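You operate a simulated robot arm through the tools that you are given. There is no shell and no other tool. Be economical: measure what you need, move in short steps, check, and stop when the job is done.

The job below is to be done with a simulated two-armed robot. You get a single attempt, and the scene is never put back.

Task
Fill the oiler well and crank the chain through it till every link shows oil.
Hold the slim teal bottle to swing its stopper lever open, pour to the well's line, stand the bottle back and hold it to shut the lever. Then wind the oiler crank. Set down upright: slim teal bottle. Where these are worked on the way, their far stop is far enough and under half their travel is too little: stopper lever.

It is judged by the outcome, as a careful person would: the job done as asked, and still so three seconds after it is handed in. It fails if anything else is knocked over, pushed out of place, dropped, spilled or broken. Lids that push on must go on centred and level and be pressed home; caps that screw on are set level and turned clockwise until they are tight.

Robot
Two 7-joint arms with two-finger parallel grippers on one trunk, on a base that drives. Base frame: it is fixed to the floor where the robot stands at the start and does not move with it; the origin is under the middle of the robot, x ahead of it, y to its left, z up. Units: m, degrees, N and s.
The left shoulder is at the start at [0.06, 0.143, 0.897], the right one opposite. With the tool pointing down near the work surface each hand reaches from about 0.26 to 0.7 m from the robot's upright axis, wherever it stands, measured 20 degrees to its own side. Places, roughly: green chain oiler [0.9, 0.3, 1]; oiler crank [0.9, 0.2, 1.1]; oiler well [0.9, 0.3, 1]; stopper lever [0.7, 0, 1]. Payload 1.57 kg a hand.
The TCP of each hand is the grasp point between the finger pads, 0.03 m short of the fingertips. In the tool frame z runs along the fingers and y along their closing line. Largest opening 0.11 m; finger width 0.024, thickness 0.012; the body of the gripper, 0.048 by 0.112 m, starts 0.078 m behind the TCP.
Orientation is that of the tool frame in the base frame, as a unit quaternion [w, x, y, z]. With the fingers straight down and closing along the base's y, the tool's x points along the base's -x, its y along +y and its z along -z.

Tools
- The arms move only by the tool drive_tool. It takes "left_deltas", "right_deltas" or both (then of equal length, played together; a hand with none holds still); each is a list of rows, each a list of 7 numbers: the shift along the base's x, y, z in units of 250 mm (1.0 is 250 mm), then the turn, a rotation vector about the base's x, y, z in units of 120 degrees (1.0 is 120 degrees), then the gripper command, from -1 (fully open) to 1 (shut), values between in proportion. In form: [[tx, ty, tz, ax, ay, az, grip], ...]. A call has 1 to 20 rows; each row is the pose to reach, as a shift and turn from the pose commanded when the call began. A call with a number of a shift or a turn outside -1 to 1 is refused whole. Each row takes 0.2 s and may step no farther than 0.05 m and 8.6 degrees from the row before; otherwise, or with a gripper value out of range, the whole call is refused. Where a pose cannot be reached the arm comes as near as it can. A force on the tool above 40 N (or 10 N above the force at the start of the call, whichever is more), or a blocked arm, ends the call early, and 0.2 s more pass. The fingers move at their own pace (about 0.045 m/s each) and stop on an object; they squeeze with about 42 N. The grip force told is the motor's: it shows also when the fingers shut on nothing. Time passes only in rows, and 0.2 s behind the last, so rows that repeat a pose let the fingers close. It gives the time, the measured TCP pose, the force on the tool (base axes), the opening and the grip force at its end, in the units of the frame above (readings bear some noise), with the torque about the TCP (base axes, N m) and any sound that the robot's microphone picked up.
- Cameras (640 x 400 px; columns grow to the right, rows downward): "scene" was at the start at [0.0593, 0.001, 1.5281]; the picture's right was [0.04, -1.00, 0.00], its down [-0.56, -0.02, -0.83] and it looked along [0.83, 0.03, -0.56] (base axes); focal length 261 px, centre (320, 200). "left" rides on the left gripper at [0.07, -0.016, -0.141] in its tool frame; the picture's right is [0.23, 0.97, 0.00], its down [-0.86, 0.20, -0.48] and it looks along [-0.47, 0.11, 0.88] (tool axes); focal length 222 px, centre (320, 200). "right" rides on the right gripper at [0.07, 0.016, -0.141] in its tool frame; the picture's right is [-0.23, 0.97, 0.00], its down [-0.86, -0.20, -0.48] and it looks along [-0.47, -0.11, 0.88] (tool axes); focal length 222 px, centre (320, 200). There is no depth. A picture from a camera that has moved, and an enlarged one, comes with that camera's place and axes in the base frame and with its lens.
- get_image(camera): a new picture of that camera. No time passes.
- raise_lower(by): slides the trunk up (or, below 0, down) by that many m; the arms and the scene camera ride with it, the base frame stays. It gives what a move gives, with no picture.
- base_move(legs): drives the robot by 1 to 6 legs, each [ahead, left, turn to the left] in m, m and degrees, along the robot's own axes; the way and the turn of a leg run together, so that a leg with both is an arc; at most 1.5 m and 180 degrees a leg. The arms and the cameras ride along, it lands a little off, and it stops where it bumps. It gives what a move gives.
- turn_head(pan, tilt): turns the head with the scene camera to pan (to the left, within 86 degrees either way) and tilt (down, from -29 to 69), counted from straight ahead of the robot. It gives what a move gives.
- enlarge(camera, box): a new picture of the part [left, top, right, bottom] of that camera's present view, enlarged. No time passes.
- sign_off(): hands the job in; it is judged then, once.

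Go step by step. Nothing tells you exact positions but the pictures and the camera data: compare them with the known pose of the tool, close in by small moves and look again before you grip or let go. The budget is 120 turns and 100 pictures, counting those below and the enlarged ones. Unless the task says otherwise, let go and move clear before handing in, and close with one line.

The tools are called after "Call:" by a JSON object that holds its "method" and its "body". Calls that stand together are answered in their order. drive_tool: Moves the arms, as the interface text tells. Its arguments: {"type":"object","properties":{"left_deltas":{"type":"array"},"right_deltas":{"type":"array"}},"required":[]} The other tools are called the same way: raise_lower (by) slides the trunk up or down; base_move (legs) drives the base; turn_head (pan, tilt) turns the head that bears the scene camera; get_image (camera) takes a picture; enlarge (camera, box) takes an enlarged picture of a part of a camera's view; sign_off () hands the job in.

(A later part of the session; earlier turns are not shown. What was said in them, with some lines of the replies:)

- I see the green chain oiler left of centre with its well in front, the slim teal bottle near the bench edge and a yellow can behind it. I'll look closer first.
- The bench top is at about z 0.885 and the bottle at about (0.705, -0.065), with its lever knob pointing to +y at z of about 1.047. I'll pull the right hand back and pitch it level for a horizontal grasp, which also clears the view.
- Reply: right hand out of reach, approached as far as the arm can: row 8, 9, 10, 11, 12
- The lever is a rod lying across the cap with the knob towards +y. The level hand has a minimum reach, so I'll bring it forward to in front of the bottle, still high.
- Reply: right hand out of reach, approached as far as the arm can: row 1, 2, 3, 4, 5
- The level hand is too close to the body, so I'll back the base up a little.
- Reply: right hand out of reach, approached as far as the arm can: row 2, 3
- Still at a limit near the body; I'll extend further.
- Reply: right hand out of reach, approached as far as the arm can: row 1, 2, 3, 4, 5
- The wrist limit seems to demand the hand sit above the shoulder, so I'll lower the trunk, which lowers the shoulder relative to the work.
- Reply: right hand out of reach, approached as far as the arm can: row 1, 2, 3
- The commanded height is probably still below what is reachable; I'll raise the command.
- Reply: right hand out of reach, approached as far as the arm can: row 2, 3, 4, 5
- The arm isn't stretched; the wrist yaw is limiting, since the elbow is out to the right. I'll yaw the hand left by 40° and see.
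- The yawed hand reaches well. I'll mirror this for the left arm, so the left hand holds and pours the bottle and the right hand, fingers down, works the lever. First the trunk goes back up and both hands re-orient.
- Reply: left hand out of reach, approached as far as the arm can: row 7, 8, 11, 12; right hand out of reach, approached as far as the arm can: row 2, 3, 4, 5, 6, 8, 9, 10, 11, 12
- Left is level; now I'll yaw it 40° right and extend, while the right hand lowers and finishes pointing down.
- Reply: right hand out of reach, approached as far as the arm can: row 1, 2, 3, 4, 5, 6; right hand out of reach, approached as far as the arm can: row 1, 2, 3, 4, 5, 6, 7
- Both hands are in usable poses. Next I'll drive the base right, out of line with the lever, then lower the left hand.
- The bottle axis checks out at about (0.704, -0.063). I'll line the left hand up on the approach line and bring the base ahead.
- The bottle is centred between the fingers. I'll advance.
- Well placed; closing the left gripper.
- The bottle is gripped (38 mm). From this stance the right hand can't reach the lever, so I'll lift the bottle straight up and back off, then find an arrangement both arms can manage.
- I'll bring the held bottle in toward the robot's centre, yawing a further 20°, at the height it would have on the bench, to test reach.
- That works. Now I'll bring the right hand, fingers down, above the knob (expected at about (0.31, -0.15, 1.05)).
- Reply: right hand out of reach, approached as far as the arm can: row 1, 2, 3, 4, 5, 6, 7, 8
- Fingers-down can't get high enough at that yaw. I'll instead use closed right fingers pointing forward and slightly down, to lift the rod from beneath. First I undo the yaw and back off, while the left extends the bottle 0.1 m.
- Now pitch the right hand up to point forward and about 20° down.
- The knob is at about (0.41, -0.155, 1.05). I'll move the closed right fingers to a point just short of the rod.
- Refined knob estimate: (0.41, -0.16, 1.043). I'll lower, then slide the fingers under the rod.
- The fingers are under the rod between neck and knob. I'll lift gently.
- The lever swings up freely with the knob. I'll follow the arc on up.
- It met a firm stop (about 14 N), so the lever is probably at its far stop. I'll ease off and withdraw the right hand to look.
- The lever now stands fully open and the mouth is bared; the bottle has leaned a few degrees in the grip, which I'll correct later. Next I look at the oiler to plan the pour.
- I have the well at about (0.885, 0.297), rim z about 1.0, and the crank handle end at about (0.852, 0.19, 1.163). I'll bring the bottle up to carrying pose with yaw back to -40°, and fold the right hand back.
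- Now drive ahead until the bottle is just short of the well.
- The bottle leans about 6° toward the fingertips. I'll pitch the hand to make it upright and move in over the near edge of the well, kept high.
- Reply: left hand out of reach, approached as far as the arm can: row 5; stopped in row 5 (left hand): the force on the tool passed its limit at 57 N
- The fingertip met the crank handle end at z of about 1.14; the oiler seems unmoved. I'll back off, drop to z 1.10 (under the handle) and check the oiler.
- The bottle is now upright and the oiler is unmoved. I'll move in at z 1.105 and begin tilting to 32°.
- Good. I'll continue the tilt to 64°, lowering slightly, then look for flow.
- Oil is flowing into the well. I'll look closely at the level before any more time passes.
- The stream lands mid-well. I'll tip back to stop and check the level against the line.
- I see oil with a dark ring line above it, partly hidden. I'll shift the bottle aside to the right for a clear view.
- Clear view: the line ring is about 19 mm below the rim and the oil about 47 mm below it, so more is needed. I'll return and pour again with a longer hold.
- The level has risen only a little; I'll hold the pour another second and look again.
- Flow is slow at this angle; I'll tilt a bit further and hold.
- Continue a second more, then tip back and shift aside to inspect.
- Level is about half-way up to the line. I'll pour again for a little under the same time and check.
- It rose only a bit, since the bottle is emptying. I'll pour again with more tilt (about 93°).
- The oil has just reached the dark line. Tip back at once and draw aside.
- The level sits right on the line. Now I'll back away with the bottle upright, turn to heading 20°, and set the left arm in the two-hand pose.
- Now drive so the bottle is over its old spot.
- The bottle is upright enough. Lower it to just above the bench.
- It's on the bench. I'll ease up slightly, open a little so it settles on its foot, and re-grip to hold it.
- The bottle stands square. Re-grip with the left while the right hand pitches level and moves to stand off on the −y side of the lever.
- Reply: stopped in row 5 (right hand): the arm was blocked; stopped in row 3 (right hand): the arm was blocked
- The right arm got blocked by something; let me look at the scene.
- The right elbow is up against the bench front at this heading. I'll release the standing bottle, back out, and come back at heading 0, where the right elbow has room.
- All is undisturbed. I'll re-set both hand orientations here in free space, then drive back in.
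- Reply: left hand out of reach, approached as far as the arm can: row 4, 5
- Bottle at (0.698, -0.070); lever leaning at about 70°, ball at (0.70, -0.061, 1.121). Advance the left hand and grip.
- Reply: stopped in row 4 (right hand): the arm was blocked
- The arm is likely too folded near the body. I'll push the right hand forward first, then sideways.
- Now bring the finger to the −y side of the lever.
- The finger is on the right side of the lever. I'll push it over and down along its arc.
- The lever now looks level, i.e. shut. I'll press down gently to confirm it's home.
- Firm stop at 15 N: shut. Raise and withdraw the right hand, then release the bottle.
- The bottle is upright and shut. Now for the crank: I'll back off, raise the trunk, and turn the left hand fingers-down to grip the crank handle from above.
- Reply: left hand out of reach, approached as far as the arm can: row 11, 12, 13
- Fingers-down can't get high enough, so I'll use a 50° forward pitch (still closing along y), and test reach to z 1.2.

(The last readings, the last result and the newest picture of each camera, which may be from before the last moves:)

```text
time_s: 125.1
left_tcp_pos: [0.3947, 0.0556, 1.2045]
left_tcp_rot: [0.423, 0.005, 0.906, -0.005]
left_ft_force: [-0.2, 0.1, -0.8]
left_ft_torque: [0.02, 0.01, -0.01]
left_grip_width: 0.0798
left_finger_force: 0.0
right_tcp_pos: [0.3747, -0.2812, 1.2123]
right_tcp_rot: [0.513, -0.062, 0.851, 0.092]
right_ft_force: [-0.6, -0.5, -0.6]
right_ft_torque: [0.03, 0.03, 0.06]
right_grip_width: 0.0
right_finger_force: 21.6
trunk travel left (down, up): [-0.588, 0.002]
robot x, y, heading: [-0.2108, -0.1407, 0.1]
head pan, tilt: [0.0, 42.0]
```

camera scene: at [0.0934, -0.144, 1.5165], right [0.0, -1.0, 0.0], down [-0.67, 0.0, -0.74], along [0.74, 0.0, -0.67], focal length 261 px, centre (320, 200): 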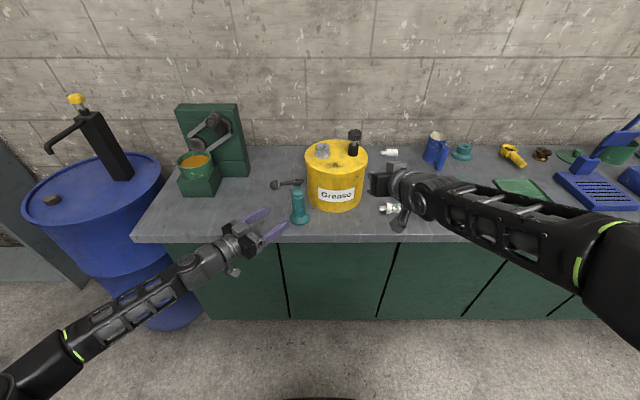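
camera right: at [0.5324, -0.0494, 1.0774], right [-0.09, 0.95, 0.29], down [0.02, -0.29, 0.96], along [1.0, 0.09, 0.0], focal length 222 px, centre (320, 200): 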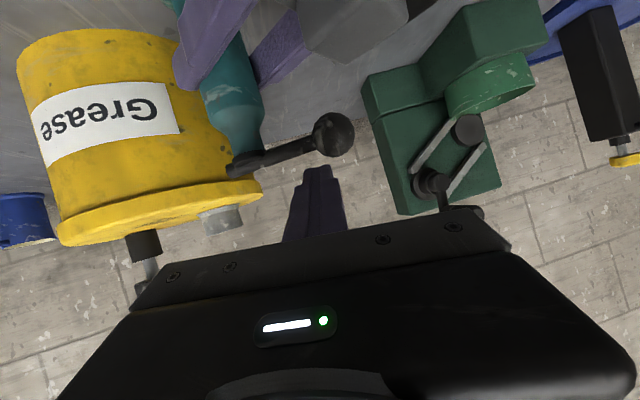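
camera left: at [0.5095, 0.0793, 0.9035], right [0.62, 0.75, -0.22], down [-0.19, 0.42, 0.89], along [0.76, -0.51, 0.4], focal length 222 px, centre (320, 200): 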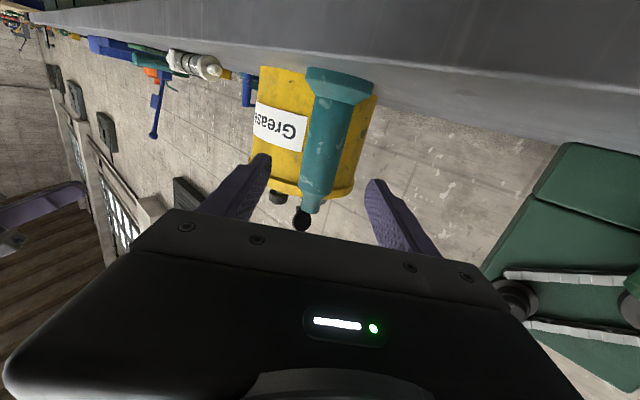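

Reach is good. Raise the right hand a bit for clearance over the can, then drive toward the oiler, stopping short.

Call:
{"method": "drive_tool", "body": {"right_deltas": [[-0.05, 0, 0.1, 0, 0, 0, 1], [-0.1, 0, 0.16, 0, 0, 0, 1], [-0.1, 0, 0.16, 0, 0, 0, 1]]}}

Call:
{"method": "base_move", "body": {"legs": [[0, 0.135, 0], [0.33, 0, 0]]}}

Call:
{"method": "turn_head", "body": {"pan": 12, "tilt": 36}}

Call:
{"method": "get_image", "body": {"camera": "scene"}}

Call:
{"method": "get_image", "body": {"camera": "left"}}

```text
time_s: 125.9
left_tcp_pos: [0.3954, 0.0557, 1.2024]
left_tcp_rot: [0.423, 0.004, 0.906, -0.004]
left_ft_force: [0.3, 0.2, 0.0]
left_ft_torque: [0.04, 0.04, 0.02]
left_grip_width: 0.0799
left_finger_force: 0.1
right_tcp_pos: [0.3491, -0.2819, 1.2525]
right_tcp_rot: [0.513, -0.063, 0.851, 0.093]
right_ft_force: [0.2, 1.0, 0.4]
right_ft_torque: [-0.02, 0.01, 0.04]
right_grip_width: 0.0001
right_finger_force: 21.2
right hand out of reach, approached as far as the arm can: row 1
trunk travel left (down, up): [-0.588, 0.002]
robot x, y, heading: [-0.2118, -0.1416, 0.0]
head pan, tilt: [0.0, 42.0]
```

```text
time_s: 129.0
left_tcp_pos: [0.7279, 0.1901, 1.2032]
left_tcp_rot: [0.423, 0.006, 0.906, -0.005]
left_ft_force: [0.7, -0.6, 0.3]
left_ft_torque: [0.01, 0.05, 0.04]
left_grip_width: 0.0798
left_finger_force: 0.0
right_tcp_pos: [0.6821, -0.149, 1.2506]
right_tcp_rot: [0.513, -0.061, 0.851, 0.091]
right_ft_force: [0.0, 0.4, -0.2]
right_ft_torque: [-0.02, -0.01, 0.03]
right_grip_width: 0.0
right_finger_force: 21.1
trunk travel left (down, up): [-0.588, 0.002]
robot x, y, heading: [0.1202, -0.0072, -0.2]
head pan, tilt: [0.0, 42.0]
```

```text
time_s: 129.8
left_tcp_pos: [0.7267, 0.1893, 1.2035]
left_tcp_rot: [0.423, 0.004, 0.906, -0.003]
left_ft_force: [0.1, -0.2, -0.4]
left_ft_torque: [0.01, 0.0, 0.01]
left_grip_width: 0.0799
left_finger_force: 0.0
right_tcp_pos: [0.6804, -0.1481, 1.2524]
right_tcp_rot: [0.513, -0.061, 0.851, 0.092]
right_ft_force: [0.3, -0.1, -0.4]
right_ft_torque: [0.0, 0.0, -0.02]
right_grip_width: 0.0
right_finger_force: 21.3
trunk travel left (down, up): [-0.588, 0.002]
robot x, y, heading: [0.1238, -0.0078, 0.0]
head pan, tilt: [12.0, 36.0]
```

```text
29 pictures are left
camera scene: at [0.1782, 0.009, 1.6174], right [0.2, -0.98, 0.0], down [-0.58, -0.12, -0.81], along [0.79, 0.17, -0.59], focal length 261 px, centre (320, 200)
```

scene: 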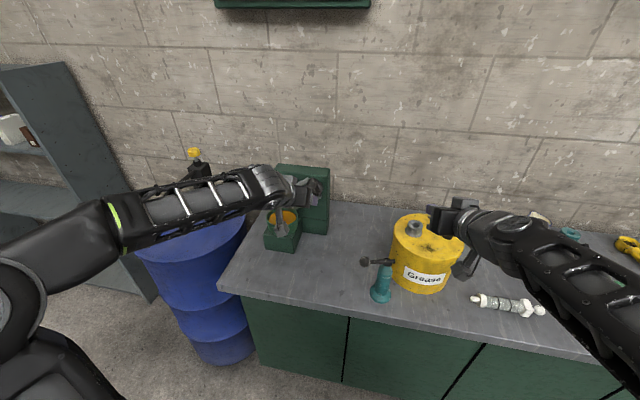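

```text
28 pictures are left
camera left: at [0.5739, 0.1758, 1.2409], right [-0.13, 0.97, -0.18], down [0.19, 0.2, 0.96], along [0.97, 0.09, -0.21], focal length 222 px, centre (320, 200)
```

left: 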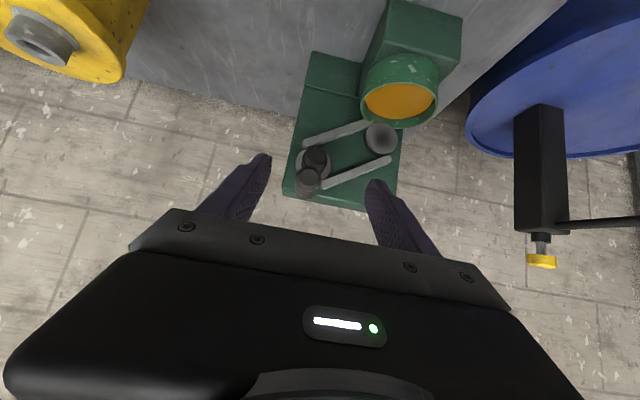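

Call:
{"method": "enlarge", "body": {"camera": "left", "box": [272, 110, 432, 210]}}

```text
4.00 times, centred on (352, 160) of left
camera zoom: at [0.5739, 0.1758, 1.2409], right [-0.13, 0.97, -0.18], down [0.19, 0.2, 0.96], along [0.97, 0.09, -0.21], focal length 888 px, centre (192, 360)
```

zoom: 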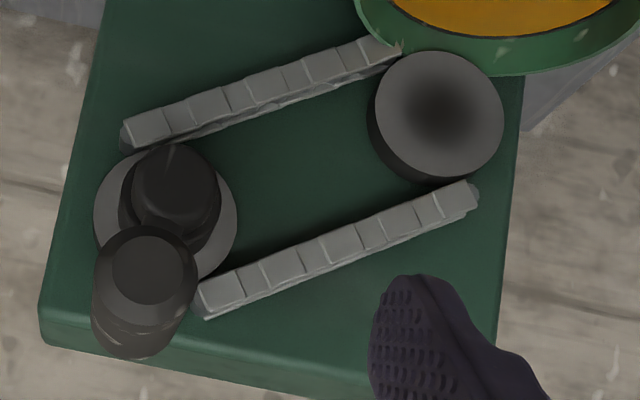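

Handle: end at x≈0.852, axis y≈0.183, z≈1.158, diameter ≈32 mm; hub axis about (0.186, 1.10). Raise slightly and drive in so the fingers straddle above the handle.

Call:
{"method": "drive_tool", "body": {"left_deltas": [[0, 0, 0.08, 0, 0, 0, -0.45], [0, -0.02, 0.1, 0, 0, 0, -0.45], [0, -0.02, 0.1, 0, 0, 0, -0.45]]}}

Call:
{"method": "base_move", "body": {"legs": [[0.12, 0, 0]]}}

Call:
{"method": "get_image", "body": {"camera": "left"}}

Call:
{"method": "enlarge", "body": {"camera": "scene", "box": [220, 130, 380, 250]}}

```text
time_s: 130.6
left_tcp_pos: [0.7267, 0.1838, 1.2293]
left_tcp_rot: [0.422, 0.006, 0.907, -0.005]
left_ft_force: [0.4, 0.2, 0.1]
left_ft_torque: [0.01, -0.02, -0.02]
left_grip_width: 0.08
left_finger_force: 0.0
right_tcp_pos: [0.6805, -0.1487, 1.2534]
right_tcp_rot: [0.513, -0.062, 0.851, 0.092]
right_ft_force: [-0.9, -0.1, 0.3]
right_ft_torque: [-0.03, 0.01, 0.02]
right_grip_width: 0.0
right_finger_force: 21.2
trunk travel left (down, up): [-0.588, 0.002]
robot x, y, heading: [0.1229, -0.0103, -0.2]
head pan, tilt: [12.0, 36.0]
```

```text
time_s: 131.8
left_tcp_pos: [0.8482, 0.1838, 1.2274]
left_tcp_rot: [0.423, 0.006, 0.906, -0.005]
left_ft_force: [-0.2, -0.4, 0.2]
left_ft_torque: [-0.02, 0.01, 0.03]
left_grip_width: 0.0799
left_finger_force: 0.1
right_tcp_pos: [0.8038, -0.15, 1.251]
right_tcp_rot: [0.512, -0.061, 0.852, 0.091]
right_ft_force: [0.6, 0.7, -0.1]
right_ft_torque: [0.01, -0.04, 0.0]
right_grip_width: 0.0002
right_finger_force: 21.2
trunk travel left (down, up): [-0.588, 0.002]
robot x, y, heading: [0.2424, -0.0064, -0.2]
head pan, tilt: [12.0, 36.0]
```

```text
26 pictures are left
camera left: at [0.6959, 0.1705, 1.2652], right [-0.13, 0.97, -0.18], down [0.19, 0.2, 0.96], along [0.97, 0.09, -0.21], focal length 222 px, centre (320, 200)
```

left: 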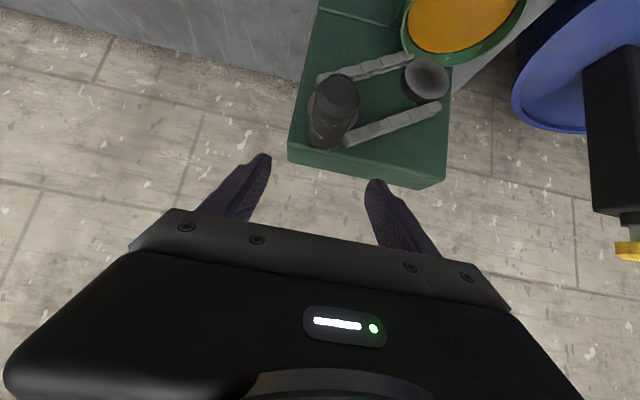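

```text
3.33 times, centred on (300, 190) of scene
camera zoom: at [0.3013, 0.0088, 1.6174], right [0.21, -0.98, 0.0], down [-0.58, -0.12, -0.81], along [0.79, 0.17, -0.59], focal length 871 px, centre (387, 233)
```

zoom: 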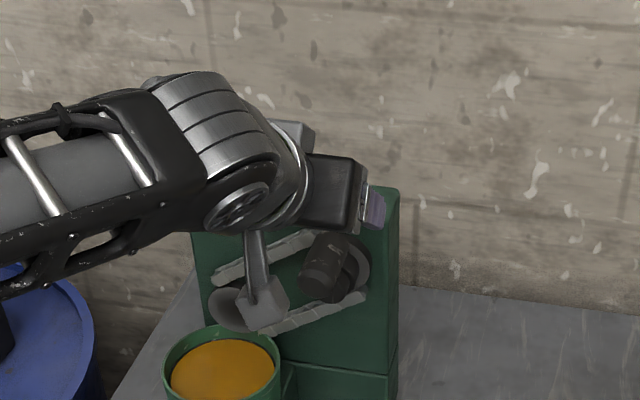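

Handle confirmed at y≈0.184, its end at x≈0.84. Descend around it and close.

Call:
{"method": "drive_tool", "body": {"left_deltas": [[0.05, 0, -0.06, 0, 0, 0, -0.45], [0.05, 0, -0.13, 0, 0, 0, -0.45], [0.05, 0, -0.2, 0, 0, 0, -0.45], [0.05, 0, -0.268, 0, 0, 0, -0.45], [0.05, 0, -0.268, 0, 0, 0, -0.45]]}}

Call:
{"method": "drive_tool", "body": {"left_deltas": [[0, 0, 0, 0, 0, 0, 0], [0, 0, 0, 0, 0, 0, 0.2], [0, 0, 0, 0, 0, 0, 0.6], [0, 0, 0, 0, 0, 0, 1], [0, 0, 0, 0, 0, 0, 1], [0, 0, 0, 0, 0, 0, 1]]}}

Call:
{"method": "enlarge", "body": {"camera": "left", "box": [200, 0, 520, 200]}}

```text
time_s: 133.0
left_tcp_pos: [0.8596, 0.1842, 1.1619]
left_tcp_rot: [0.423, 0.005, 0.906, -0.004]
left_ft_force: [-0.4, 0.0, -0.1]
left_ft_torque: [0.01, 0.03, -0.03]
left_grip_width: 0.0798
left_finger_force: 0.1
right_tcp_pos: [0.8014, -0.1488, 1.2515]
right_tcp_rot: [0.513, -0.061, 0.851, 0.091]
right_ft_force: [0.0, 0.3, 0.3]
right_ft_torque: [0.0, 0.03, 0.02]
right_grip_width: 0.0
right_finger_force: 21.4
trunk travel left (down, up): [-0.588, 0.002]
robot x, y, heading: [0.2445, -0.0048, -0.2]
head pan, tilt: [12.0, 36.0]
```

```text
time_s: 134.4
left_tcp_pos: [0.8593, 0.184, 1.1607]
left_tcp_rot: [0.422, 0.005, 0.906, -0.005]
left_ft_force: [0.5, -2.0, 2.9]
left_ft_torque: [0.04, 0.27, 1.18]
left_grip_width: 0.0297
left_finger_force: 38.6
right_tcp_pos: [0.802, -0.1497, 1.2518]
right_tcp_rot: [0.513, -0.061, 0.851, 0.091]
right_ft_force: [-0.4, 0.7, -0.4]
right_ft_torque: [0.04, 0.0, 0.01]
right_grip_width: 0.0
right_finger_force: 21.2
trunk travel left (down, up): [-0.588, 0.002]
robot x, y, heading: [0.2431, -0.007, -0.0]
head pan, tilt: [12.0, 36.0]
```

```text
2.00 times, centred on (360, 100) of left
camera zoom: at [0.7067, 0.1704, 1.1986], right [-0.13, 0.97, -0.18], down [0.19, 0.2, 0.96], along [0.97, 0.1, -0.21], focal length 444 px, centre (240, 400)
```

zoom: 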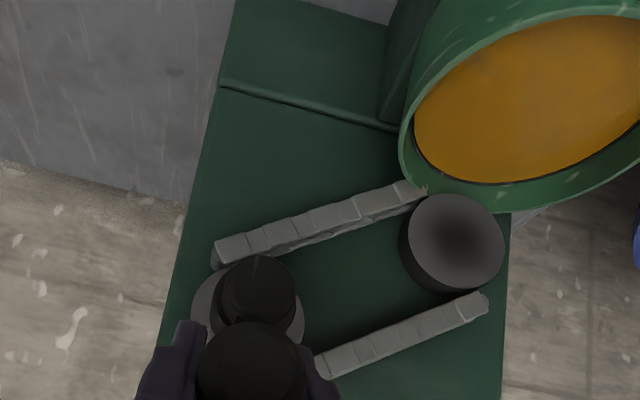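

The handle is gripped (30 mm). I'll try a first 30° turn clockwise (top toward −y) and watch the force.

Call:
{"method": "drive_tool", "body": {"left_deltas": [[0, -0.028, -0.002, 0, 0, 0, 1], [0, -0.056, -0.0074, 0, 0, 0, 1], [0, -0.083, -0.0165, 0, 0, 0, 1], [0, -0.108, -0.029, 0, 0, 0, 1]]}}

Call:
{"method": "enlarge", "body": {"camera": "left", "box": [200, 0, 520, 200]}}

```text
time_s: 135.4
left_tcp_pos: [0.8591, 0.1649, 1.1569]
left_tcp_rot: [0.424, 0.002, 0.906, -0.001]
left_ft_force: [-1.5, 19.7, 15.3]
left_ft_torque: [1.22, -0.95, 1.96]
left_grip_width: 0.0294
left_finger_force: 39.0
right_tcp_pos: [0.8016, -0.1463, 1.2548]
right_tcp_rot: [0.513, -0.062, 0.851, 0.091]
right_ft_force: [0.2, -0.2, -0.4]
right_ft_torque: [0.01, -0.01, 0.0]
right_grip_width: 0.0001
right_finger_force: 21.3
trunk travel left (down, up): [-0.588, 0.002]
robot x, y, heading: [0.2426, -0.0031, -0.0]
head pan, tilt: [12.0, 36.0]
```

```text
2.00 times, centred on (360, 100) of left
camera zoom: at [0.7063, 0.1491, 1.1933], right [-0.14, 0.97, -0.18], down [0.18, 0.2, 0.96], along [0.97, 0.1, -0.2], focal length 444 px, centre (240, 400)
```

zoom: 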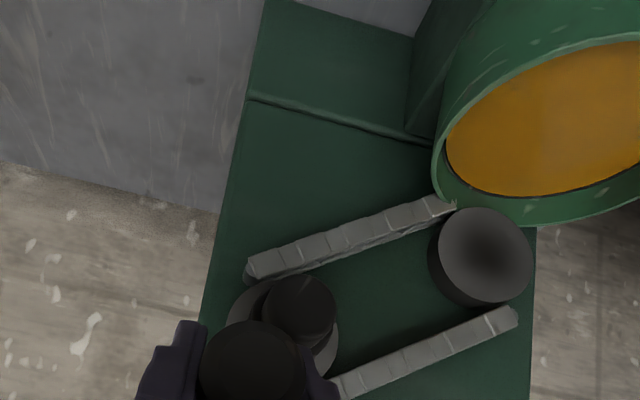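

It turns; most of the 25 N seems to be pad friction on the handle. I'll try a gentler grip command and check the oiler hasn't shifted.

Call:
{"method": "drive_tool", "body": {"left_deltas": [[0, 0, 0, 0, 0, 0, 0.48], [0, -0.01, -0.006, 0, 0, 0, 0.48], [0, -0.03, -0.03, 0, 0, 0, 0.48], [0, -0.05, -0.055, 0, 0, 0, 0.48]]}}

Call:
{"method": "enlarge", "body": {"camera": "scene", "box": [220, 130, 380, 250]}}

```text
time_s: 136.4
left_tcp_pos: [0.8571, 0.1426, 1.1419]
left_tcp_rot: [0.423, 0.006, 0.906, -0.006]
left_ft_force: [-13.8, -3.3, 11.6]
left_ft_torque: [0.36, -0.29, 0.16]
left_grip_width: 0.0368
left_finger_force: 4.6
right_tcp_pos: [0.7984, -0.1499, 1.2532]
right_tcp_rot: [0.514, -0.061, 0.851, 0.091]
right_ft_force: [0.4, 0.7, -0.1]
right_ft_torque: [0.02, 0.02, -0.02]
right_grip_width: 0.0
right_finger_force: 21.7
trunk travel left (down, up): [-0.588, 0.002]
robot x, y, heading: [0.2427, -0.0042, -0.2]
head pan, tilt: [12.0, 36.0]
```

```text
3.33 times, centred on (300, 190) of scene
camera zoom: at [0.2954, 0.0079, 1.6177], right [0.21, -0.98, 0.0], down [-0.57, -0.12, -0.81], along [0.79, 0.17, -0.59], focal length 871 px, centre (387, 233)
```

zoom: 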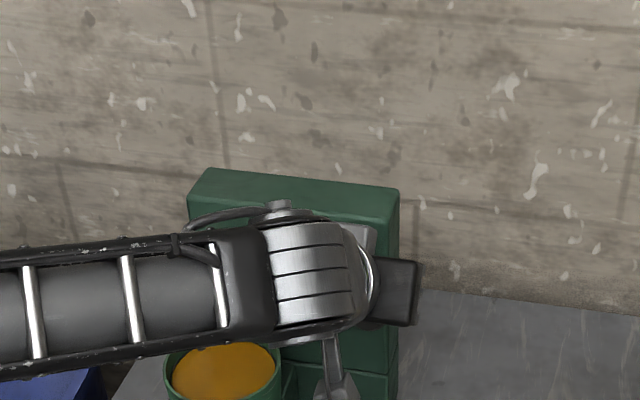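

Call:
{"method": "enlarge", "body": {"camera": "left", "box": [200, 0, 520, 200]}}

```text
2.00 times, centred on (360, 100) of left
camera zoom: at [0.704, 0.1293, 1.1798], right [-0.13, 0.98, -0.18], down [0.18, 0.2, 0.96], along [0.97, 0.09, -0.2], focal length 444 px, centre (240, 400)
```

zoom: 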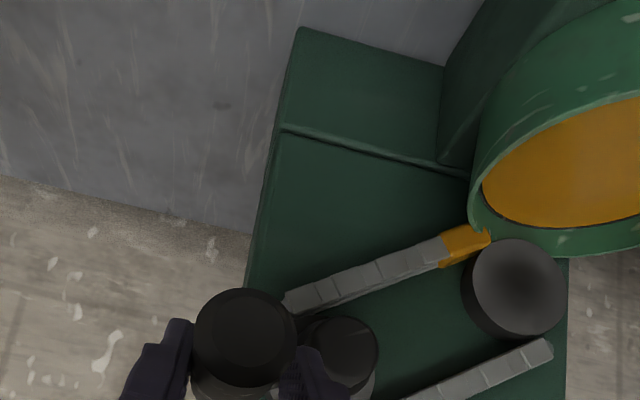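

A link has come out orange, so the chain is being oiled. The handle slid a little toward the tips; its true circle is about centre (y 0.188, z 1.106), radius 0.054. I'll recentre, grip firmly and follow that circle to the bottom.

Call:
{"method": "drive_tool", "body": {"left_deltas": [[0, -0.01, -0.02, 0, 0, 0, 0.3], [0, -0.026, -0.054, 0, 0, 0, 0.3], [0, -0.026, -0.054, 0, 0, 0, 1], [0, -0.026, -0.054, 0, 0, 0, 1], [0, -0.039, -0.097, 0, 0, 0, 1], [0, -0.042, -0.135, 0, 0, 0, 1], [0, -0.039, -0.172, 0, 0, 0, 1], [0, -0.029, -0.209, 0, 0, 0, 1], [0, -0.013, -0.243, 0, 0, 0, 1], [0, 0.021, -0.288, 0, 0, 0, 1], [0, 0.066, -0.322, 0, 0, 0, 1], [0, 0.118, -0.344, 0, 0, 0, 1], [0, 0.174, -0.351, 0, 0, 0, 1]]}}

Call:
{"method": "enlarge", "body": {"camera": "left", "box": [200, 0, 520, 200]}}

```text
time_s: 139.2
left_tcp_pos: [0.859, 0.1884, 1.052]
left_tcp_rot: [0.422, 0.006, 0.906, -0.006]
left_ft_force: [-0.5, -1.5, -0.7]
left_ft_torque: [-0.01, -0.02, 0.05]
left_grip_width: 0.0
left_finger_force: 21.3
right_tcp_pos: [0.802, -0.1496, 1.2521]
right_tcp_rot: [0.513, -0.062, 0.851, 0.092]
right_ft_force: [0.3, -0.4, 0.5]
right_ft_torque: [-0.03, -0.03, 0.01]
right_grip_width: 0.0
right_finger_force: 21.5
trunk travel left (down, up): [-0.588, 0.002]
robot x, y, heading: [0.2433, -0.0055, -0.3]
head pan, tilt: [12.0, 36.0]
```

```text
2.00 times, centred on (360, 100) of left
camera zoom: at [0.7066, 0.1749, 1.0899], right [-0.13, 0.98, -0.18], down [0.19, 0.2, 0.96], along [0.97, 0.09, -0.21], focal length 444 px, centre (240, 400)
```

zoom: 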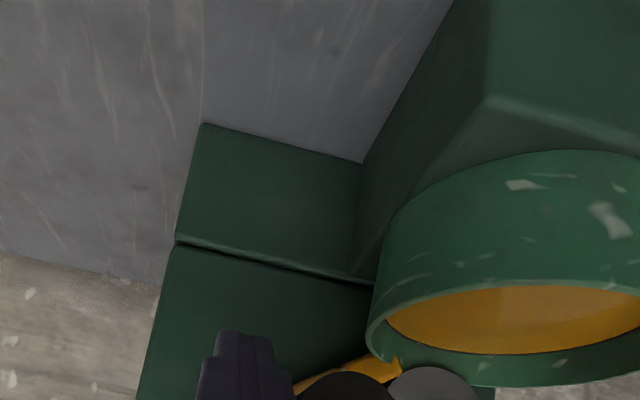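

The handle slipped out. Let me see where it is.

Call:
{"method": "enlarge", "body": {"camera": "left", "box": [240, 130, 400, 230]}}

```text
4.00 times, centred on (320, 180) of left
camera zoom: at [0.7066, 0.1749, 1.0899], right [-0.13, 0.98, -0.18], down [0.19, 0.2, 0.96], along [0.97, 0.09, -0.21], focal length 888 px, centre (320, 280)
```

zoom: 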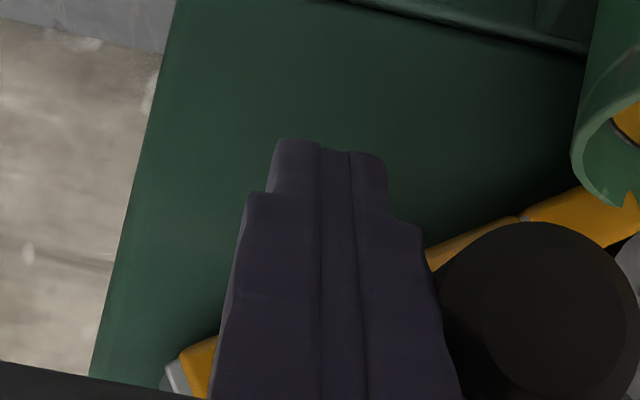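

Good news: the closed fingers pushed the handle round to about 219° and a whole strand is orange. I'll keep using the closed fingers as a peg, pushing the handle around the circle.

Call:
{"method": "drive_tool", "body": {"left_deltas": [[0, 0.057, 0.0075, 0, 0, 0, 1], [0, 0.11, 0.029, 0, 0, 0, 1], [0, 0.156, 0.064, 0, 0, 0, 1], [0, 0.19, 0.11, 0, 0, 0, 1], [0, 0.2125, 0.163, 0, 0, 0, 1], [0, 0.22, 0.22, 0, 0, 0, 1], [0, 0.2125, 0.277, 0, 0, 0, 1], [0, 0.19, 0.33, 0, 0, 0, 1], [0, 0.156, 0.376, 0, 0, 0, 1], [0, 0.11, 0.411, 0, 0, 0, 1], [0, 0.057, 0.4325, 0, 0, 0, 1], [0, 0, 0.44, 0, 0, 0, 1]]}}

Call:
{"method": "get_image", "body": {"camera": "left"}}

```text
time_s: 140.1
left_tcp_pos: [0.8592, 0.2108, 1.0742]
left_tcp_rot: [0.426, 0.017, 0.904, -0.017]
left_ft_force: [-0.7, -16.9, 1.7]
left_ft_torque: [0.59, 0.01, 0.57]
left_grip_width: 0.0
left_finger_force: 21.5
right_tcp_pos: [0.8013, -0.1513, 1.2521]
right_tcp_rot: [0.512, -0.06, 0.852, 0.091]
right_ft_force: [-0.2, 1.2, 0.6]
right_ft_torque: [-0.05, 0.01, -0.05]
right_grip_width: 0.0
right_finger_force: 21.0
trunk travel left (down, up): [-0.588, 0.002]
robot x, y, heading: [0.2458, -0.0054, -0.4]
head pan, tilt: [12.0, 36.0]
stopped in row 4 (left hand): the force on the tool passed its limit at 44 N (the readings are from after the stop); the commanded pose is now the measured one
```

```text
18 pictures are left
camera left: at [0.7059, 0.2033, 1.11], right [-0.1, 0.98, -0.19], down [0.19, 0.21, 0.96], along [0.98, 0.06, -0.2], focal length 222 px, centre (320, 200)
```

left: 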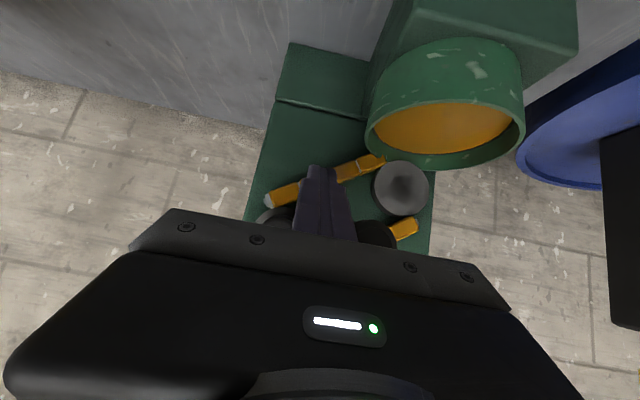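

The peg slid inside the handle. I'll pull straight back, open, and grip the handle centrally where it is now, about (y 0.25, z 1.095).

Call:
{"method": "drive_tool", "body": {"left_deltas": [[-0.1, -0.01, 0, 0, 0, 0, 1], [-0.22, -0.01, 0, 0, 0, 0, 1], [-0.3, -0.01, 0, 0, 0, 0, 0.3], [-0.3, 0.08, 0.04, 0, 0, 0, -0.1], [-0.3, 0.159, 0.081, 0, 0, 0, -0.1], [-0.3, 0.159, 0.081, 0, 0, 0, -0.1]]}}

Call:
{"method": "enlarge", "body": {"camera": "left", "box": [220, 110, 380, 210]}}

```text
time_s: 141.5
left_tcp_pos: [0.7842, 0.2573, 1.0938]
left_tcp_rot: [0.424, 0.014, 0.905, -0.012]
left_ft_force: [-0.7, 0.2, -0.2]
left_ft_torque: [-0.01, -0.01, -0.01]
left_grip_width: 0.0607
left_finger_force: 0.1
right_tcp_pos: [0.8016, -0.1518, 1.2516]
right_tcp_rot: [0.513, -0.059, 0.851, 0.09]
right_ft_force: [-1.1, 0.4, -0.2]
right_ft_torque: [0.02, -0.06, -0.02]
right_grip_width: 0.0
right_finger_force: 20.8
trunk travel left (down, up): [-0.588, 0.002]
robot x, y, heading: [0.2408, -0.003, -0.2]
head pan, tilt: [12.0, 36.0]
```

```text
4.00 times, centred on (300, 160) of left
camera zoom: at [0.632, 0.2475, 1.13], right [-0.11, 0.98, -0.19], down [0.19, 0.2, 0.96], along [0.98, 0.07, -0.2], focal length 888 px, centre (400, 360)
```

zoom: 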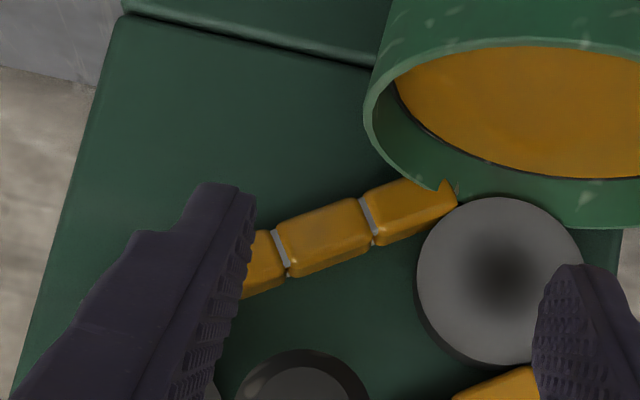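

Handle at about (y 0.242, z 1.104). Align, move in and close.

Call:
{"method": "drive_tool", "body": {"left_deltas": [[0, -0.061, 0.04, 0, 0, 0, -0.1], [0.1, -0.061, 0.04, 0, 0, 0, -0.1], [0.2, -0.061, 0.04, 0, 0, 0, -0.1], [0.31, -0.061, 0.04, 0, 0, 0, -0.1], [0.31, -0.061, 0.04, 0, 0, 0, 0.2], [0.31, -0.061, 0.04, 0, 0, 0, 1], [0.31, -0.061, 0.04, 0, 0, 0, 1], [0.31, -0.061, 0.04, 0, 0, 0, 1]]}}

```text
time_s: 143.3
left_tcp_pos: [0.862, 0.2416, 1.1037]
left_tcp_rot: [0.424, 0.013, 0.905, -0.013]
left_ft_force: [-0.8, -0.4, -2.8]
left_ft_torque: [0.02, -0.15, 0.95]
left_grip_width: 0.0309
left_finger_force: 32.8
right_tcp_pos: [0.8007, -0.152, 1.2514]
right_tcp_rot: [0.513, -0.06, 0.851, 0.091]
right_ft_force: [-0.8, 0.5, -0.1]
right_ft_torque: [0.04, 0.01, -0.03]
right_grip_width: 0.0002
right_finger_force: 21.2
trunk travel left (down, up): [-0.588, 0.002]
robot x, y, heading: [0.2422, -0.009, -0.3]
head pan, tilt: [12.0, 36.0]
```

Gripped centrally. Follow the circle upward and over the top with full grip.

Call:
{"method": "drive_tool", "body": {"left_deltas": [[0, -0.003, 0.0375, 0, 0, 0, 1], [0, -0.013, 0.074, 0, 0, 0, 1], [0, -0.029, 0.108, 0, 0, 0, 1], [0, -0.0505, 0.139, 0, 0, 0, 1], [0, -0.077, 0.1655, 0, 0, 0, 1], [0, -0.108, 0.187, 0, 0, 0, 1], [0, -0.142, 0.203, 0, 0, 0, 1], [0, -0.1785, 0.2127, 0, 0, 0, 1], [0, -0.216, 0.216, 0, 0, 0, 1], [0, -0.2535, 0.2127, 0, 0, 0, 1], [0, -0.29, 0.203, 0, 0, 0, 1], [0, -0.324, 0.187, 0, 0, 0, 1]]}}

```text
time_s: 144.1
left_tcp_pos: [0.8608, 0.2414, 1.1189]
left_tcp_rot: [0.414, 0.008, 0.91, -0.008]
left_ft_force: [12.9, -0.8, -10.7]
left_ft_torque: [0.47, -0.15, 1.2]
left_grip_width: 0.0297
left_finger_force: 39.8
right_tcp_pos: [0.8041, -0.1522, 1.2511]
right_tcp_rot: [0.512, -0.06, 0.852, 0.092]
right_ft_force: [0.6, 0.0, 0.1]
right_ft_torque: [0.0, 0.0, 0.04]
right_grip_width: 0.0002
right_finger_force: 21.3
trunk travel left (down, up): [-0.588, 0.002]
robot x, y, heading: [0.2442, -0.0065, -0.2]
head pan, tilt: [12.0, 36.0]
stopped in row 4 (left hand): the force on the tool passed its limit at 44 N (the readings are from after the stop); the commanded pose is now the measured one
```

Pad friction is too high at full grip; I'll use a medium grip and continue.

Call:
{"method": "drive_tool", "body": {"left_deltas": [[0, 0, 0, 0, 0, 0, 0.62], [0, -0.007, 0.03, 0, 0, 0, 0.62], [0, -0.02, 0.062, 0, 0, 0, 0.62], [0, -0.038, 0.09, 0, 0, 0, 0.62], [0, -0.062, 0.115, 0, 0, 0, 0.62], [0, -0.09, 0.135, 0, 0, 0, 0.62], [0, -0.122, 0.149, 0, 0, 0, 0.62], [0, -0.156, 0.158, 0, 0, 0, 0.62], [0, -0.19, 0.161, 0, 0, 0, 0.62], [0, -0.226, 0.159, 0, 0, 0, 0.62]]}}

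Call:
{"method": "enlarge", "body": {"camera": "left", "box": [220, 80, 420, 230]}}

```text
time_s: 144.8
left_tcp_pos: [0.8593, 0.2399, 1.1209]
left_tcp_rot: [0.407, 0.005, 0.914, -0.007]
left_ft_force: [23.6, -1.6, -15.6]
left_ft_torque: [0.74, 0.62, 1.36]
left_grip_width: 0.0298
left_finger_force: 38.8
right_tcp_pos: [0.806, -0.1533, 1.2505]
right_tcp_rot: [0.512, -0.06, 0.852, 0.092]
right_ft_force: [-0.7, -0.4, 0.7]
right_ft_torque: [0.02, 0.0, 0.01]
right_grip_width: 0.0
right_finger_force: 21.9
trunk travel left (down, up): [-0.588, 0.002]
robot x, y, heading: [0.2404, -0.0049, -0.5]
head pan, tilt: [12.0, 36.0]
stopped in row 3 (left hand): the force on the tool passed its limit at 44 N (the readings are from after the stop); the commanded pose is now the measured one
```

```text
2.67 times, centred on (320, 155) of left
camera zoom: at [0.7085, 0.2271, 1.1636], right [-0.14, 0.97, -0.18], down [0.22, 0.2, 0.95], along [0.97, 0.09, -0.24], focal length 592 px, centre (320, 320)
```

zoom: 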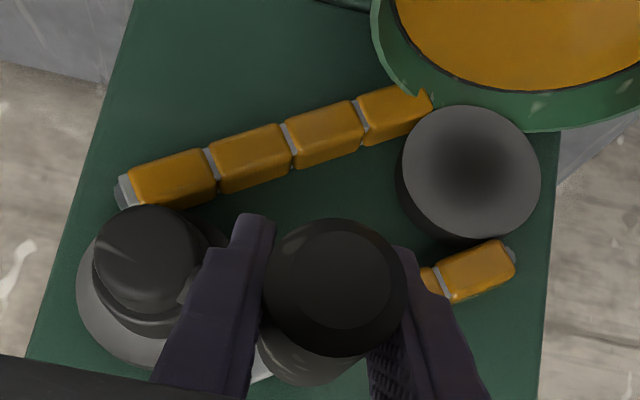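

Squeezing the handle makes too much friction. Better: a level, closed-finger peg trailing the handle on a 62 mm circle about the hub. I'll release, pull back, pitch level and drop to just below the handle.

Call:
{"method": "drive_tool", "body": {"left_deltas": [[0, 0, 0, 0, 0, 0, 0.2], [0, 0, 0, 0, 0, 0, -0.05], [-0.15, 0, 0, 0, 0, 0, -0.05], [-0.3, 0, 0, 0, 0, 0, -0.05], [-0.4, 0, 0, 0, -0.06, 0, 0.5], [-0.4, 0, -0.05, 0, -0.12, 0, 1], [-0.4, -0.01, -0.1, 0, -0.18, 0, 1], [-0.4, -0.018, -0.15, 0, -0.24, 0, 1], [-0.4, -0.018, -0.22, 0, -0.3, 0, 1], [-0.4, -0.018, -0.22, 0, -0.3, 0, 1]]}}

Call:
{"method": "get_image", "body": {"camera": "scene"}}

```text
time_s: 147.0
left_tcp_pos: [0.7868, 0.2674, 1.1204]
left_tcp_rot: [0.667, 0.01, 0.745, -0.006]
left_ft_force: [0.4, 1.0, -0.1]
left_ft_torque: [0.02, 0.02, 0.01]
left_grip_width: 0.0
left_finger_force: 21.7
left hand out of reach, approached as far as the arm can: row 7, 8, 9, 10
right_tcp_pos: [0.8019, -0.1525, 1.2519]
right_tcp_rot: [0.513, -0.06, 0.851, 0.091]
right_ft_force: [0.0, 0.0, -0.4]
right_ft_torque: [0.01, 0.01, 0.04]
right_grip_width: 0.0
right_finger_force: 21.4
trunk travel left (down, up): [-0.588, 0.002]
robot x, y, heading: [0.24, -0.0085, -0.7]
head pan, tilt: [12.0, 36.0]
```

```text
15 pictures are left
camera scene: at [0.3003, 0.0076, 1.6175], right [0.2, -0.98, 0.0], down [-0.58, -0.12, -0.81], along [0.79, 0.16, -0.59], focal length 261 px, centre (320, 200)
```

scene: 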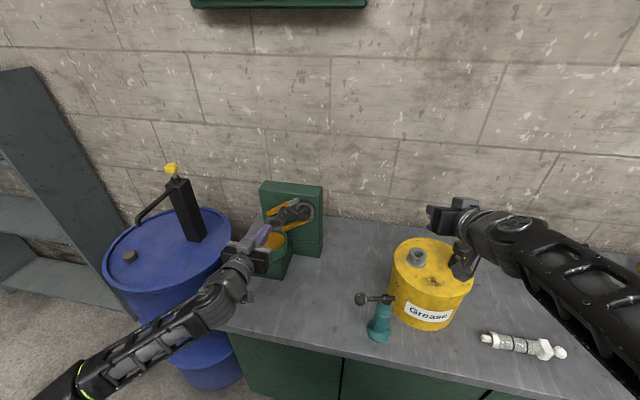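

Level peg is out of the arm's comfortable range, so I'll go back to the 50° pitch and use it as the peg, with offsets for its slope. Position just below the handle and insert.

Call:
{"method": "drive_tool", "body": {"left_deltas": [[0, 0, -0.05, 0, 0.07, 0, 1], [0, -0.04, -0.1, 0, 0.14, 0, 1], [0, -0.08, -0.16, 0, 0.21, 0, 1], [0, -0.128, -0.22, 0, 0.275, 0, 1], [0, -0.128, -0.28, 0, 0.275, 0, 1], [0, -0.128, -0.28, 0, 0.275, 0, 1]]}}

Call:
{"method": "enlarge", "body": {"camera": "left", "box": [200, 80, 440, 230]}}

```text
time_s: 148.4
left_tcp_pos: [0.7862, 0.2359, 1.051]
left_tcp_rot: [0.433, 0.006, 0.901, -0.006]
left_ft_force: [-0.2, 0.8, 0.0]
left_ft_torque: [0.01, 0.0, 0.03]
left_grip_width: 0.0001
left_finger_force: 21.0
right_tcp_pos: [0.8006, -0.1523, 1.2517]
right_tcp_rot: [0.512, -0.06, 0.852, 0.091]
right_ft_force: [-0.3, -0.2, -0.2]
right_ft_torque: [-0.02, 0.01, 0.01]
right_grip_width: 0.0
right_finger_force: 21.5
trunk travel left (down, up): [-0.588, 0.002]
robot x, y, heading: [0.2425, -0.0102, -0.3]
head pan, tilt: [12.0, 36.0]
```

```text
2.67 times, centred on (320, 155) of left
camera zoom: at [0.6322, 0.2237, 1.0839], right [-0.12, 0.97, -0.18], down [0.16, 0.2, 0.97], along [0.98, 0.09, -0.19], focal length 592 px, centre (320, 320)
```

zoom: 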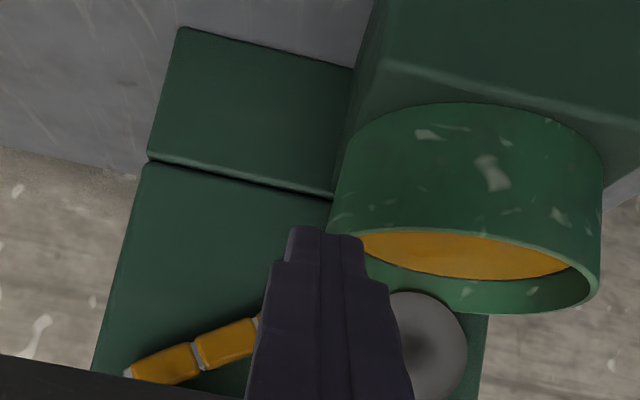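

The rim is close at that spot, so I'll insert a bit more to the right, then sweep the peg up, over and down.

Call:
{"method": "drive_tool", "body": {"left_deltas": [[0, -0.084, 0.036, 0, 0, 0, 1], [0.15, -0.084, 0.036, 0, 0, 0, 1], [0.3, -0.084, 0.036, 0, 0, 0, 1], [0.3, -0.004, 0.068, 0, 0, 0, 1], [0.3, 0.044, 0.108, 0, 0, 0, 1], [0.3, 0.06, 0.164, 0, 0, 0, 1], [0.3, 0.053, 0.238, 0, 0, 0, 1], [0.3, 0.029, 0.312, 0, 0, 0, 1], [0.3, -0.01, 0.38, 0, 0, 0, 1], [0.3, -0.062, 0.436, 0, 0, 0, 1], [0.3, -0.122, 0.478, 0, 0, 0, 1], [0.3, -0.187, 0.502, 0, 0, 0, 1], [0.3, -0.252, 0.507, 0, 0, 0, 1], [0.3, -0.314, 0.492, 0, 0, 0, 1], [0.3, -0.367, 0.459, 0, 0, 0, 1], [0.3, -0.408, 0.41, 0, 0, 0, 1], [0.3, -0.434, 0.348, 0, 0, 0, 1], [0.3, -0.4436, 0.276, 0, 0, 0, 1], [0.3, -0.436, 0.202, 0, 0, 0, 1], [0.3, -0.412, 0.128, 0, 0, 0, 1]]}}

Call:
{"method": "enlarge", "body": {"camera": "left", "box": [200, 60, 440, 230]}}

```text
time_s: 152.6
left_tcp_pos: [0.8599, 0.1337, 1.0833]
left_tcp_rot: [0.434, 0.008, 0.901, -0.008]
left_ft_force: [1.3, -0.7, 0.4]
left_ft_torque: [-0.03, -0.03, 0.01]
left_grip_width: 0.0
left_finger_force: 21.5
right_tcp_pos: [0.8022, -0.1522, 1.2523]
right_tcp_rot: [0.513, -0.059, 0.852, 0.091]
right_ft_force: [0.0, 1.5, 0.8]
right_ft_torque: [-0.01, -0.02, -0.01]
right_grip_width: 0.0001
right_finger_force: 21.4
trunk travel left (down, up): [-0.588, 0.002]
robot x, y, heading: [0.2453, -0.0093, -0.3]
head pan, tilt: [12.0, 36.0]
```

```text
2.35 times, centred on (320, 145) of left
camera zoom: at [0.7069, 0.1207, 1.1172], right [-0.12, 0.97, -0.18], down [0.16, 0.2, 0.97], along [0.98, 0.09, -0.19], focal length 523 px, centre (320, 329)
```

zoom: 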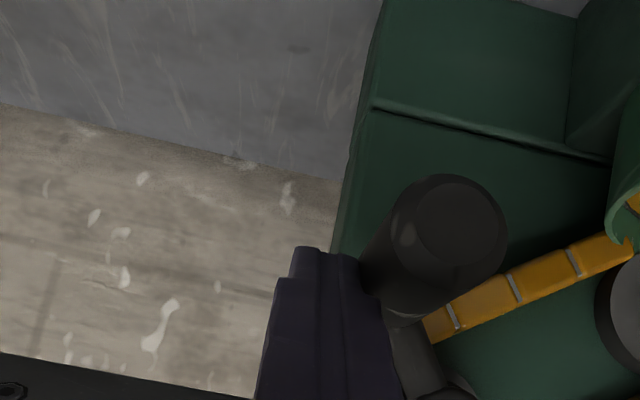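

Excellent: the handle moved freely to about 250°. Continue another turn.

Call:
{"method": "drive_tool", "body": {"left_deltas": [[0, 0.039, -0.068, 0, 0, 0, 1], [0, 0.091, -0.124, 0, 0, 0, 1], [0, 0.151, -0.16, 0, 0, 0, 1], [0, 0.216, -0.172, 0, 0, 0, 1], [0, 0.281, -0.172, 0, 0, 0, 1], [0, 0.334, -0.16, 0, 0, 0, 1], [0, 0.38, -0.132, 0, 0, 0, 1], [0, 0.42, -0.088, 0, 0, 0, 1], [0, 0.458, -0.03, 0, 0, 0, 1], [0, 0.472, 0.036, 0, 0, 0, 1], [0, 0.465, 0.11, 0, 0, 0, 1], [0, 0.441, 0.184, 0, 0, 0, 1], [0, 0.402, 0.252, 0, 0, 0, 1], [0, 0.35, 0.308, 0, 0, 0, 1], [0, 0.29, 0.35, 0, 0, 0, 1], [0, 0.225, 0.374, 0, 0, 0, 1], [0, 0.16, 0.379, 0, 0, 0, 1], [0, 0.098, 0.364, 0, 0, 0, 1], [0, 0.045, 0.331, 0, 0, 0, 1], [0, 0.004, 0.282, 0, 0, 0, 1]]}}

Call:
{"method": "get_image", "body": {"camera": "left"}}

```text
time_s: 156.0
left_tcp_pos: [0.8604, 0.2169, 1.1686]
left_tcp_rot: [0.426, -0.008, 0.904, 0.01]
left_ft_force: [-2.6, 20.5, -2.7]
left_ft_torque: [0.17, -0.01, -0.36]
left_grip_width: 0.0
left_finger_force: 20.7
right_tcp_pos: [0.8015, -0.1496, 1.2517]
right_tcp_rot: [0.513, -0.062, 0.851, 0.092]
right_ft_force: [0.3, -0.6, -0.1]
right_ft_torque: [0.03, -0.01, 0.12]
right_grip_width: 0.0
right_finger_force: 21.2
trunk travel left (down, up): [-0.588, 0.002]
robot x, y, heading: [0.2442, -0.0072, 0.1]
head pan, tilt: [12.0, 36.0]
stopped in row 16 (left hand): the force on the tool passed its limit at 48 N (the readings are from after the stop); the commanded pose is now the measured one
```

```text
12 pictures are left
camera left: at [0.7077, 0.1977, 1.204], right [-0.17, 0.97, -0.17], down [0.17, 0.19, 0.97], along [0.97, 0.13, -0.2], focal length 222 px, centre (320, 200)
```

left: 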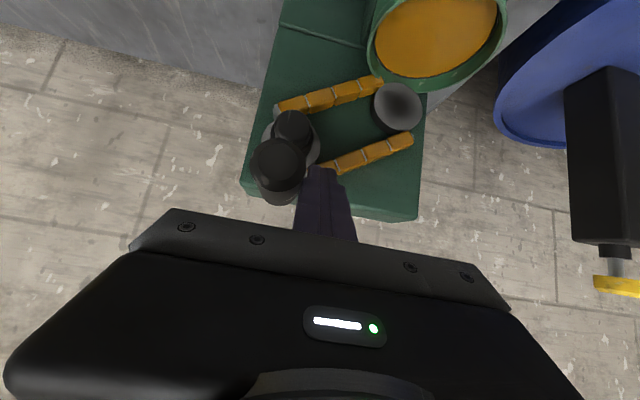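

Both strands now look orange, and the crank has come to a stop exactly two turns from the start. Zoom in to check every link.

Call:
{"method": "enlarge", "body": {"camera": "left", "box": [230, 60, 438, 190]}}

```text
3.08 times, centred on (334, 125) of left
camera zoom: at [0.7077, 0.1977, 1.204], right [-0.17, 0.97, -0.17], down [0.17, 0.19, 0.97], along [0.97, 0.13, -0.2], focal length 684 px, centre (277, 431)
```

zoom: 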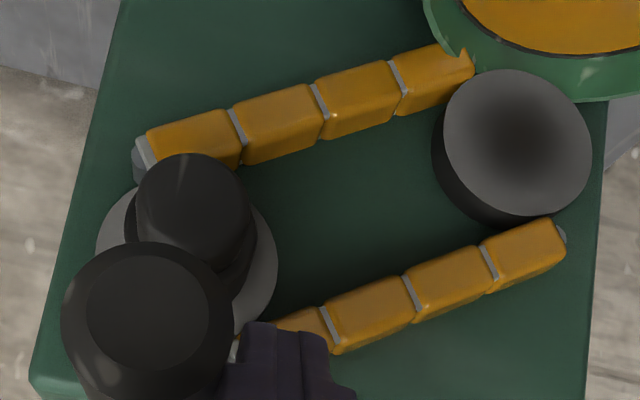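

All visible links are orange. Withdraw the hand from the crank and view the whole oiler.

Call:
{"method": "drive_tool", "body": {"left_deltas": [[0, 0.04, 0.04, 0, 0, 0, 1], [-0.1, 0.06, 0.08, 0, 0, 0, 1], [-0.25, 0.06, 0.12, 0, 0, 0, 1], [-0.35, 0.06, 0.12, 0, 0, 0, 1]]}}

Call:
{"method": "base_move", "body": {"legs": [[-0.35, 0, 0]]}}

Call:
{"method": "get_image", "body": {"camera": "scene"}}

Call:
{"method": "get_image", "body": {"camera": "left"}}

```text
time_s: 157.0
left_tcp_pos: [0.7712, 0.2242, 1.1999]
left_tcp_rot: [0.429, -0.003, 0.903, 0.003]
left_ft_force: [0.1, -0.4, -0.2]
left_ft_torque: [0.01, 0.01, 0.0]
left_grip_width: 0.0
left_finger_force: 21.4
right_tcp_pos: [0.801, -0.1482, 1.2506]
right_tcp_rot: [0.513, -0.062, 0.851, 0.092]
right_ft_force: [-0.7, -0.3, -0.7]
right_ft_torque: [0.02, -0.01, -0.03]
right_grip_width: 0.0001
right_finger_force: 21.6
trunk travel left (down, up): [-0.588, 0.002]
robot x, y, heading: [0.2406, -0.0084, -0.0]
head pan, tilt: [12.0, 36.0]
```

```text
time_s: 159.3
left_tcp_pos: [0.4203, 0.2266, 1.2003]
left_tcp_rot: [0.429, -0.003, 0.903, 0.004]
left_ft_force: [-0.5, 0.4, 0.5]
left_ft_torque: [-0.02, -0.03, 0.03]
left_grip_width: 0.0001
left_finger_force: 21.4
right_tcp_pos: [0.4494, -0.1478, 1.2523]
right_tcp_rot: [0.514, -0.062, 0.851, 0.092]
right_ft_force: [-0.1, 0.1, -0.6]
right_ft_torque: [0.0, -0.03, 0.0]
right_grip_width: 0.0001
right_finger_force: 22.0
trunk travel left (down, up): [-0.588, 0.002]
robot x, y, heading: [-0.1147, -0.0105, 0.1]
head pan, tilt: [12.0, 36.0]
```

```text
10 pictures are left
camera scene: at [-0.0539, 0.0093, 1.6175], right [0.21, -0.98, 0.0], down [-0.57, -0.12, -0.81], along [0.79, 0.17, -0.59], focal length 261 px, centre (320, 200)
```

scene: 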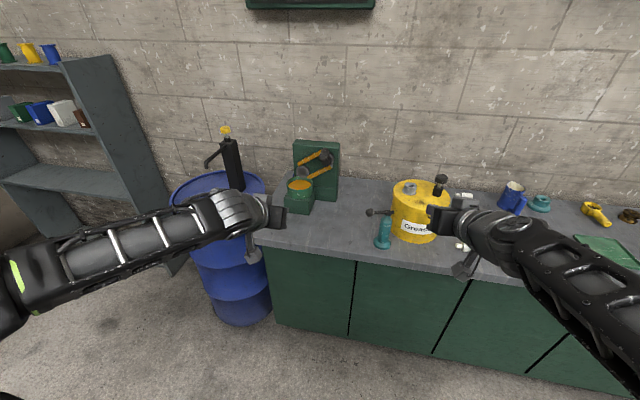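

```text
9 pictures are left
camera left: at [0.267, 0.2091, 1.2354], right [-0.15, 0.97, -0.17], down [0.17, 0.2, 0.97], along [0.97, 0.12, -0.19], focal length 222 px, centre (320, 200)
```

left: 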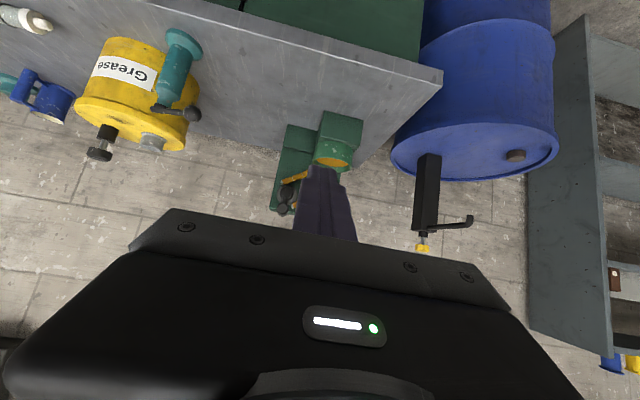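

Call:
{"method": "enlarge", "body": {"camera": "scene", "box": [270, 130, 366, 220]}}

Call:
{"method": "enlarge", "body": {"camera": "scene", "box": [350, 170, 470, 255]}}

```text
4.44 times, centred on (318, 175) of scene
camera zoom: at [-0.0539, 0.0093, 1.6175], right [0.21, -0.98, 0.0], down [-0.57, -0.12, -0.81], along [0.79, 0.17, -0.59], focal length 1162 px, centre (329, 311)
```

zoom: 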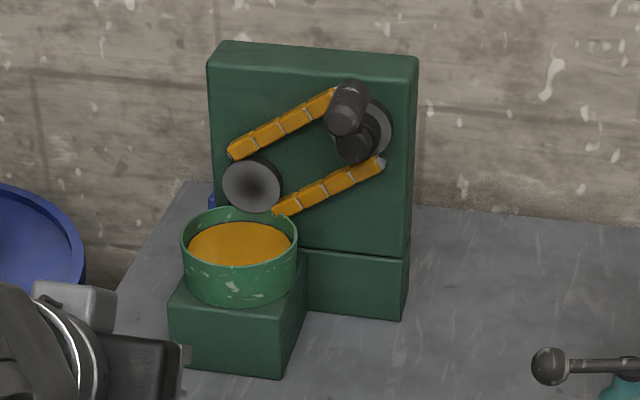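

```text
4.71 times, centred on (410, 212) of scene
camera zoom: at [-0.0539, 0.0093, 1.6175], right [0.21, -0.98, 0.0], down [-0.57, -0.12, -0.81], along [0.79, 0.17, -0.59], focal length 1230 px, centre (-104, 141)
```

zoom: 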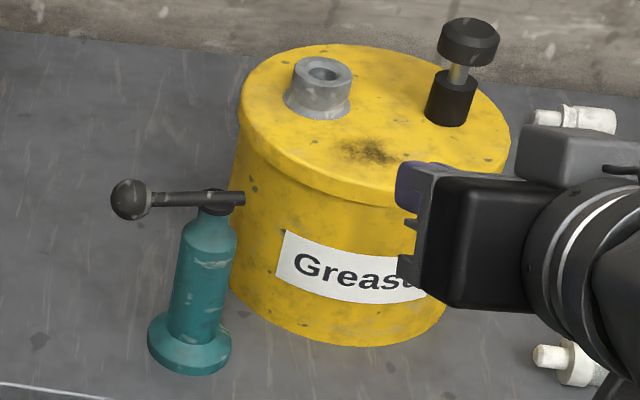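

Every link shows orange, the well is filled, and the bottle stands upright with its lever shut. Nothing else looks disturbed and both hands are clear, so I'm handing in.

Call:
{"method": "sign_off", "body": {}}

```text
The job is handed in.
```

The well is filled to its line, the slim teal bottle is back upright with its lever shut, and the crank has been wound two turns until every visible chain link shows oil.
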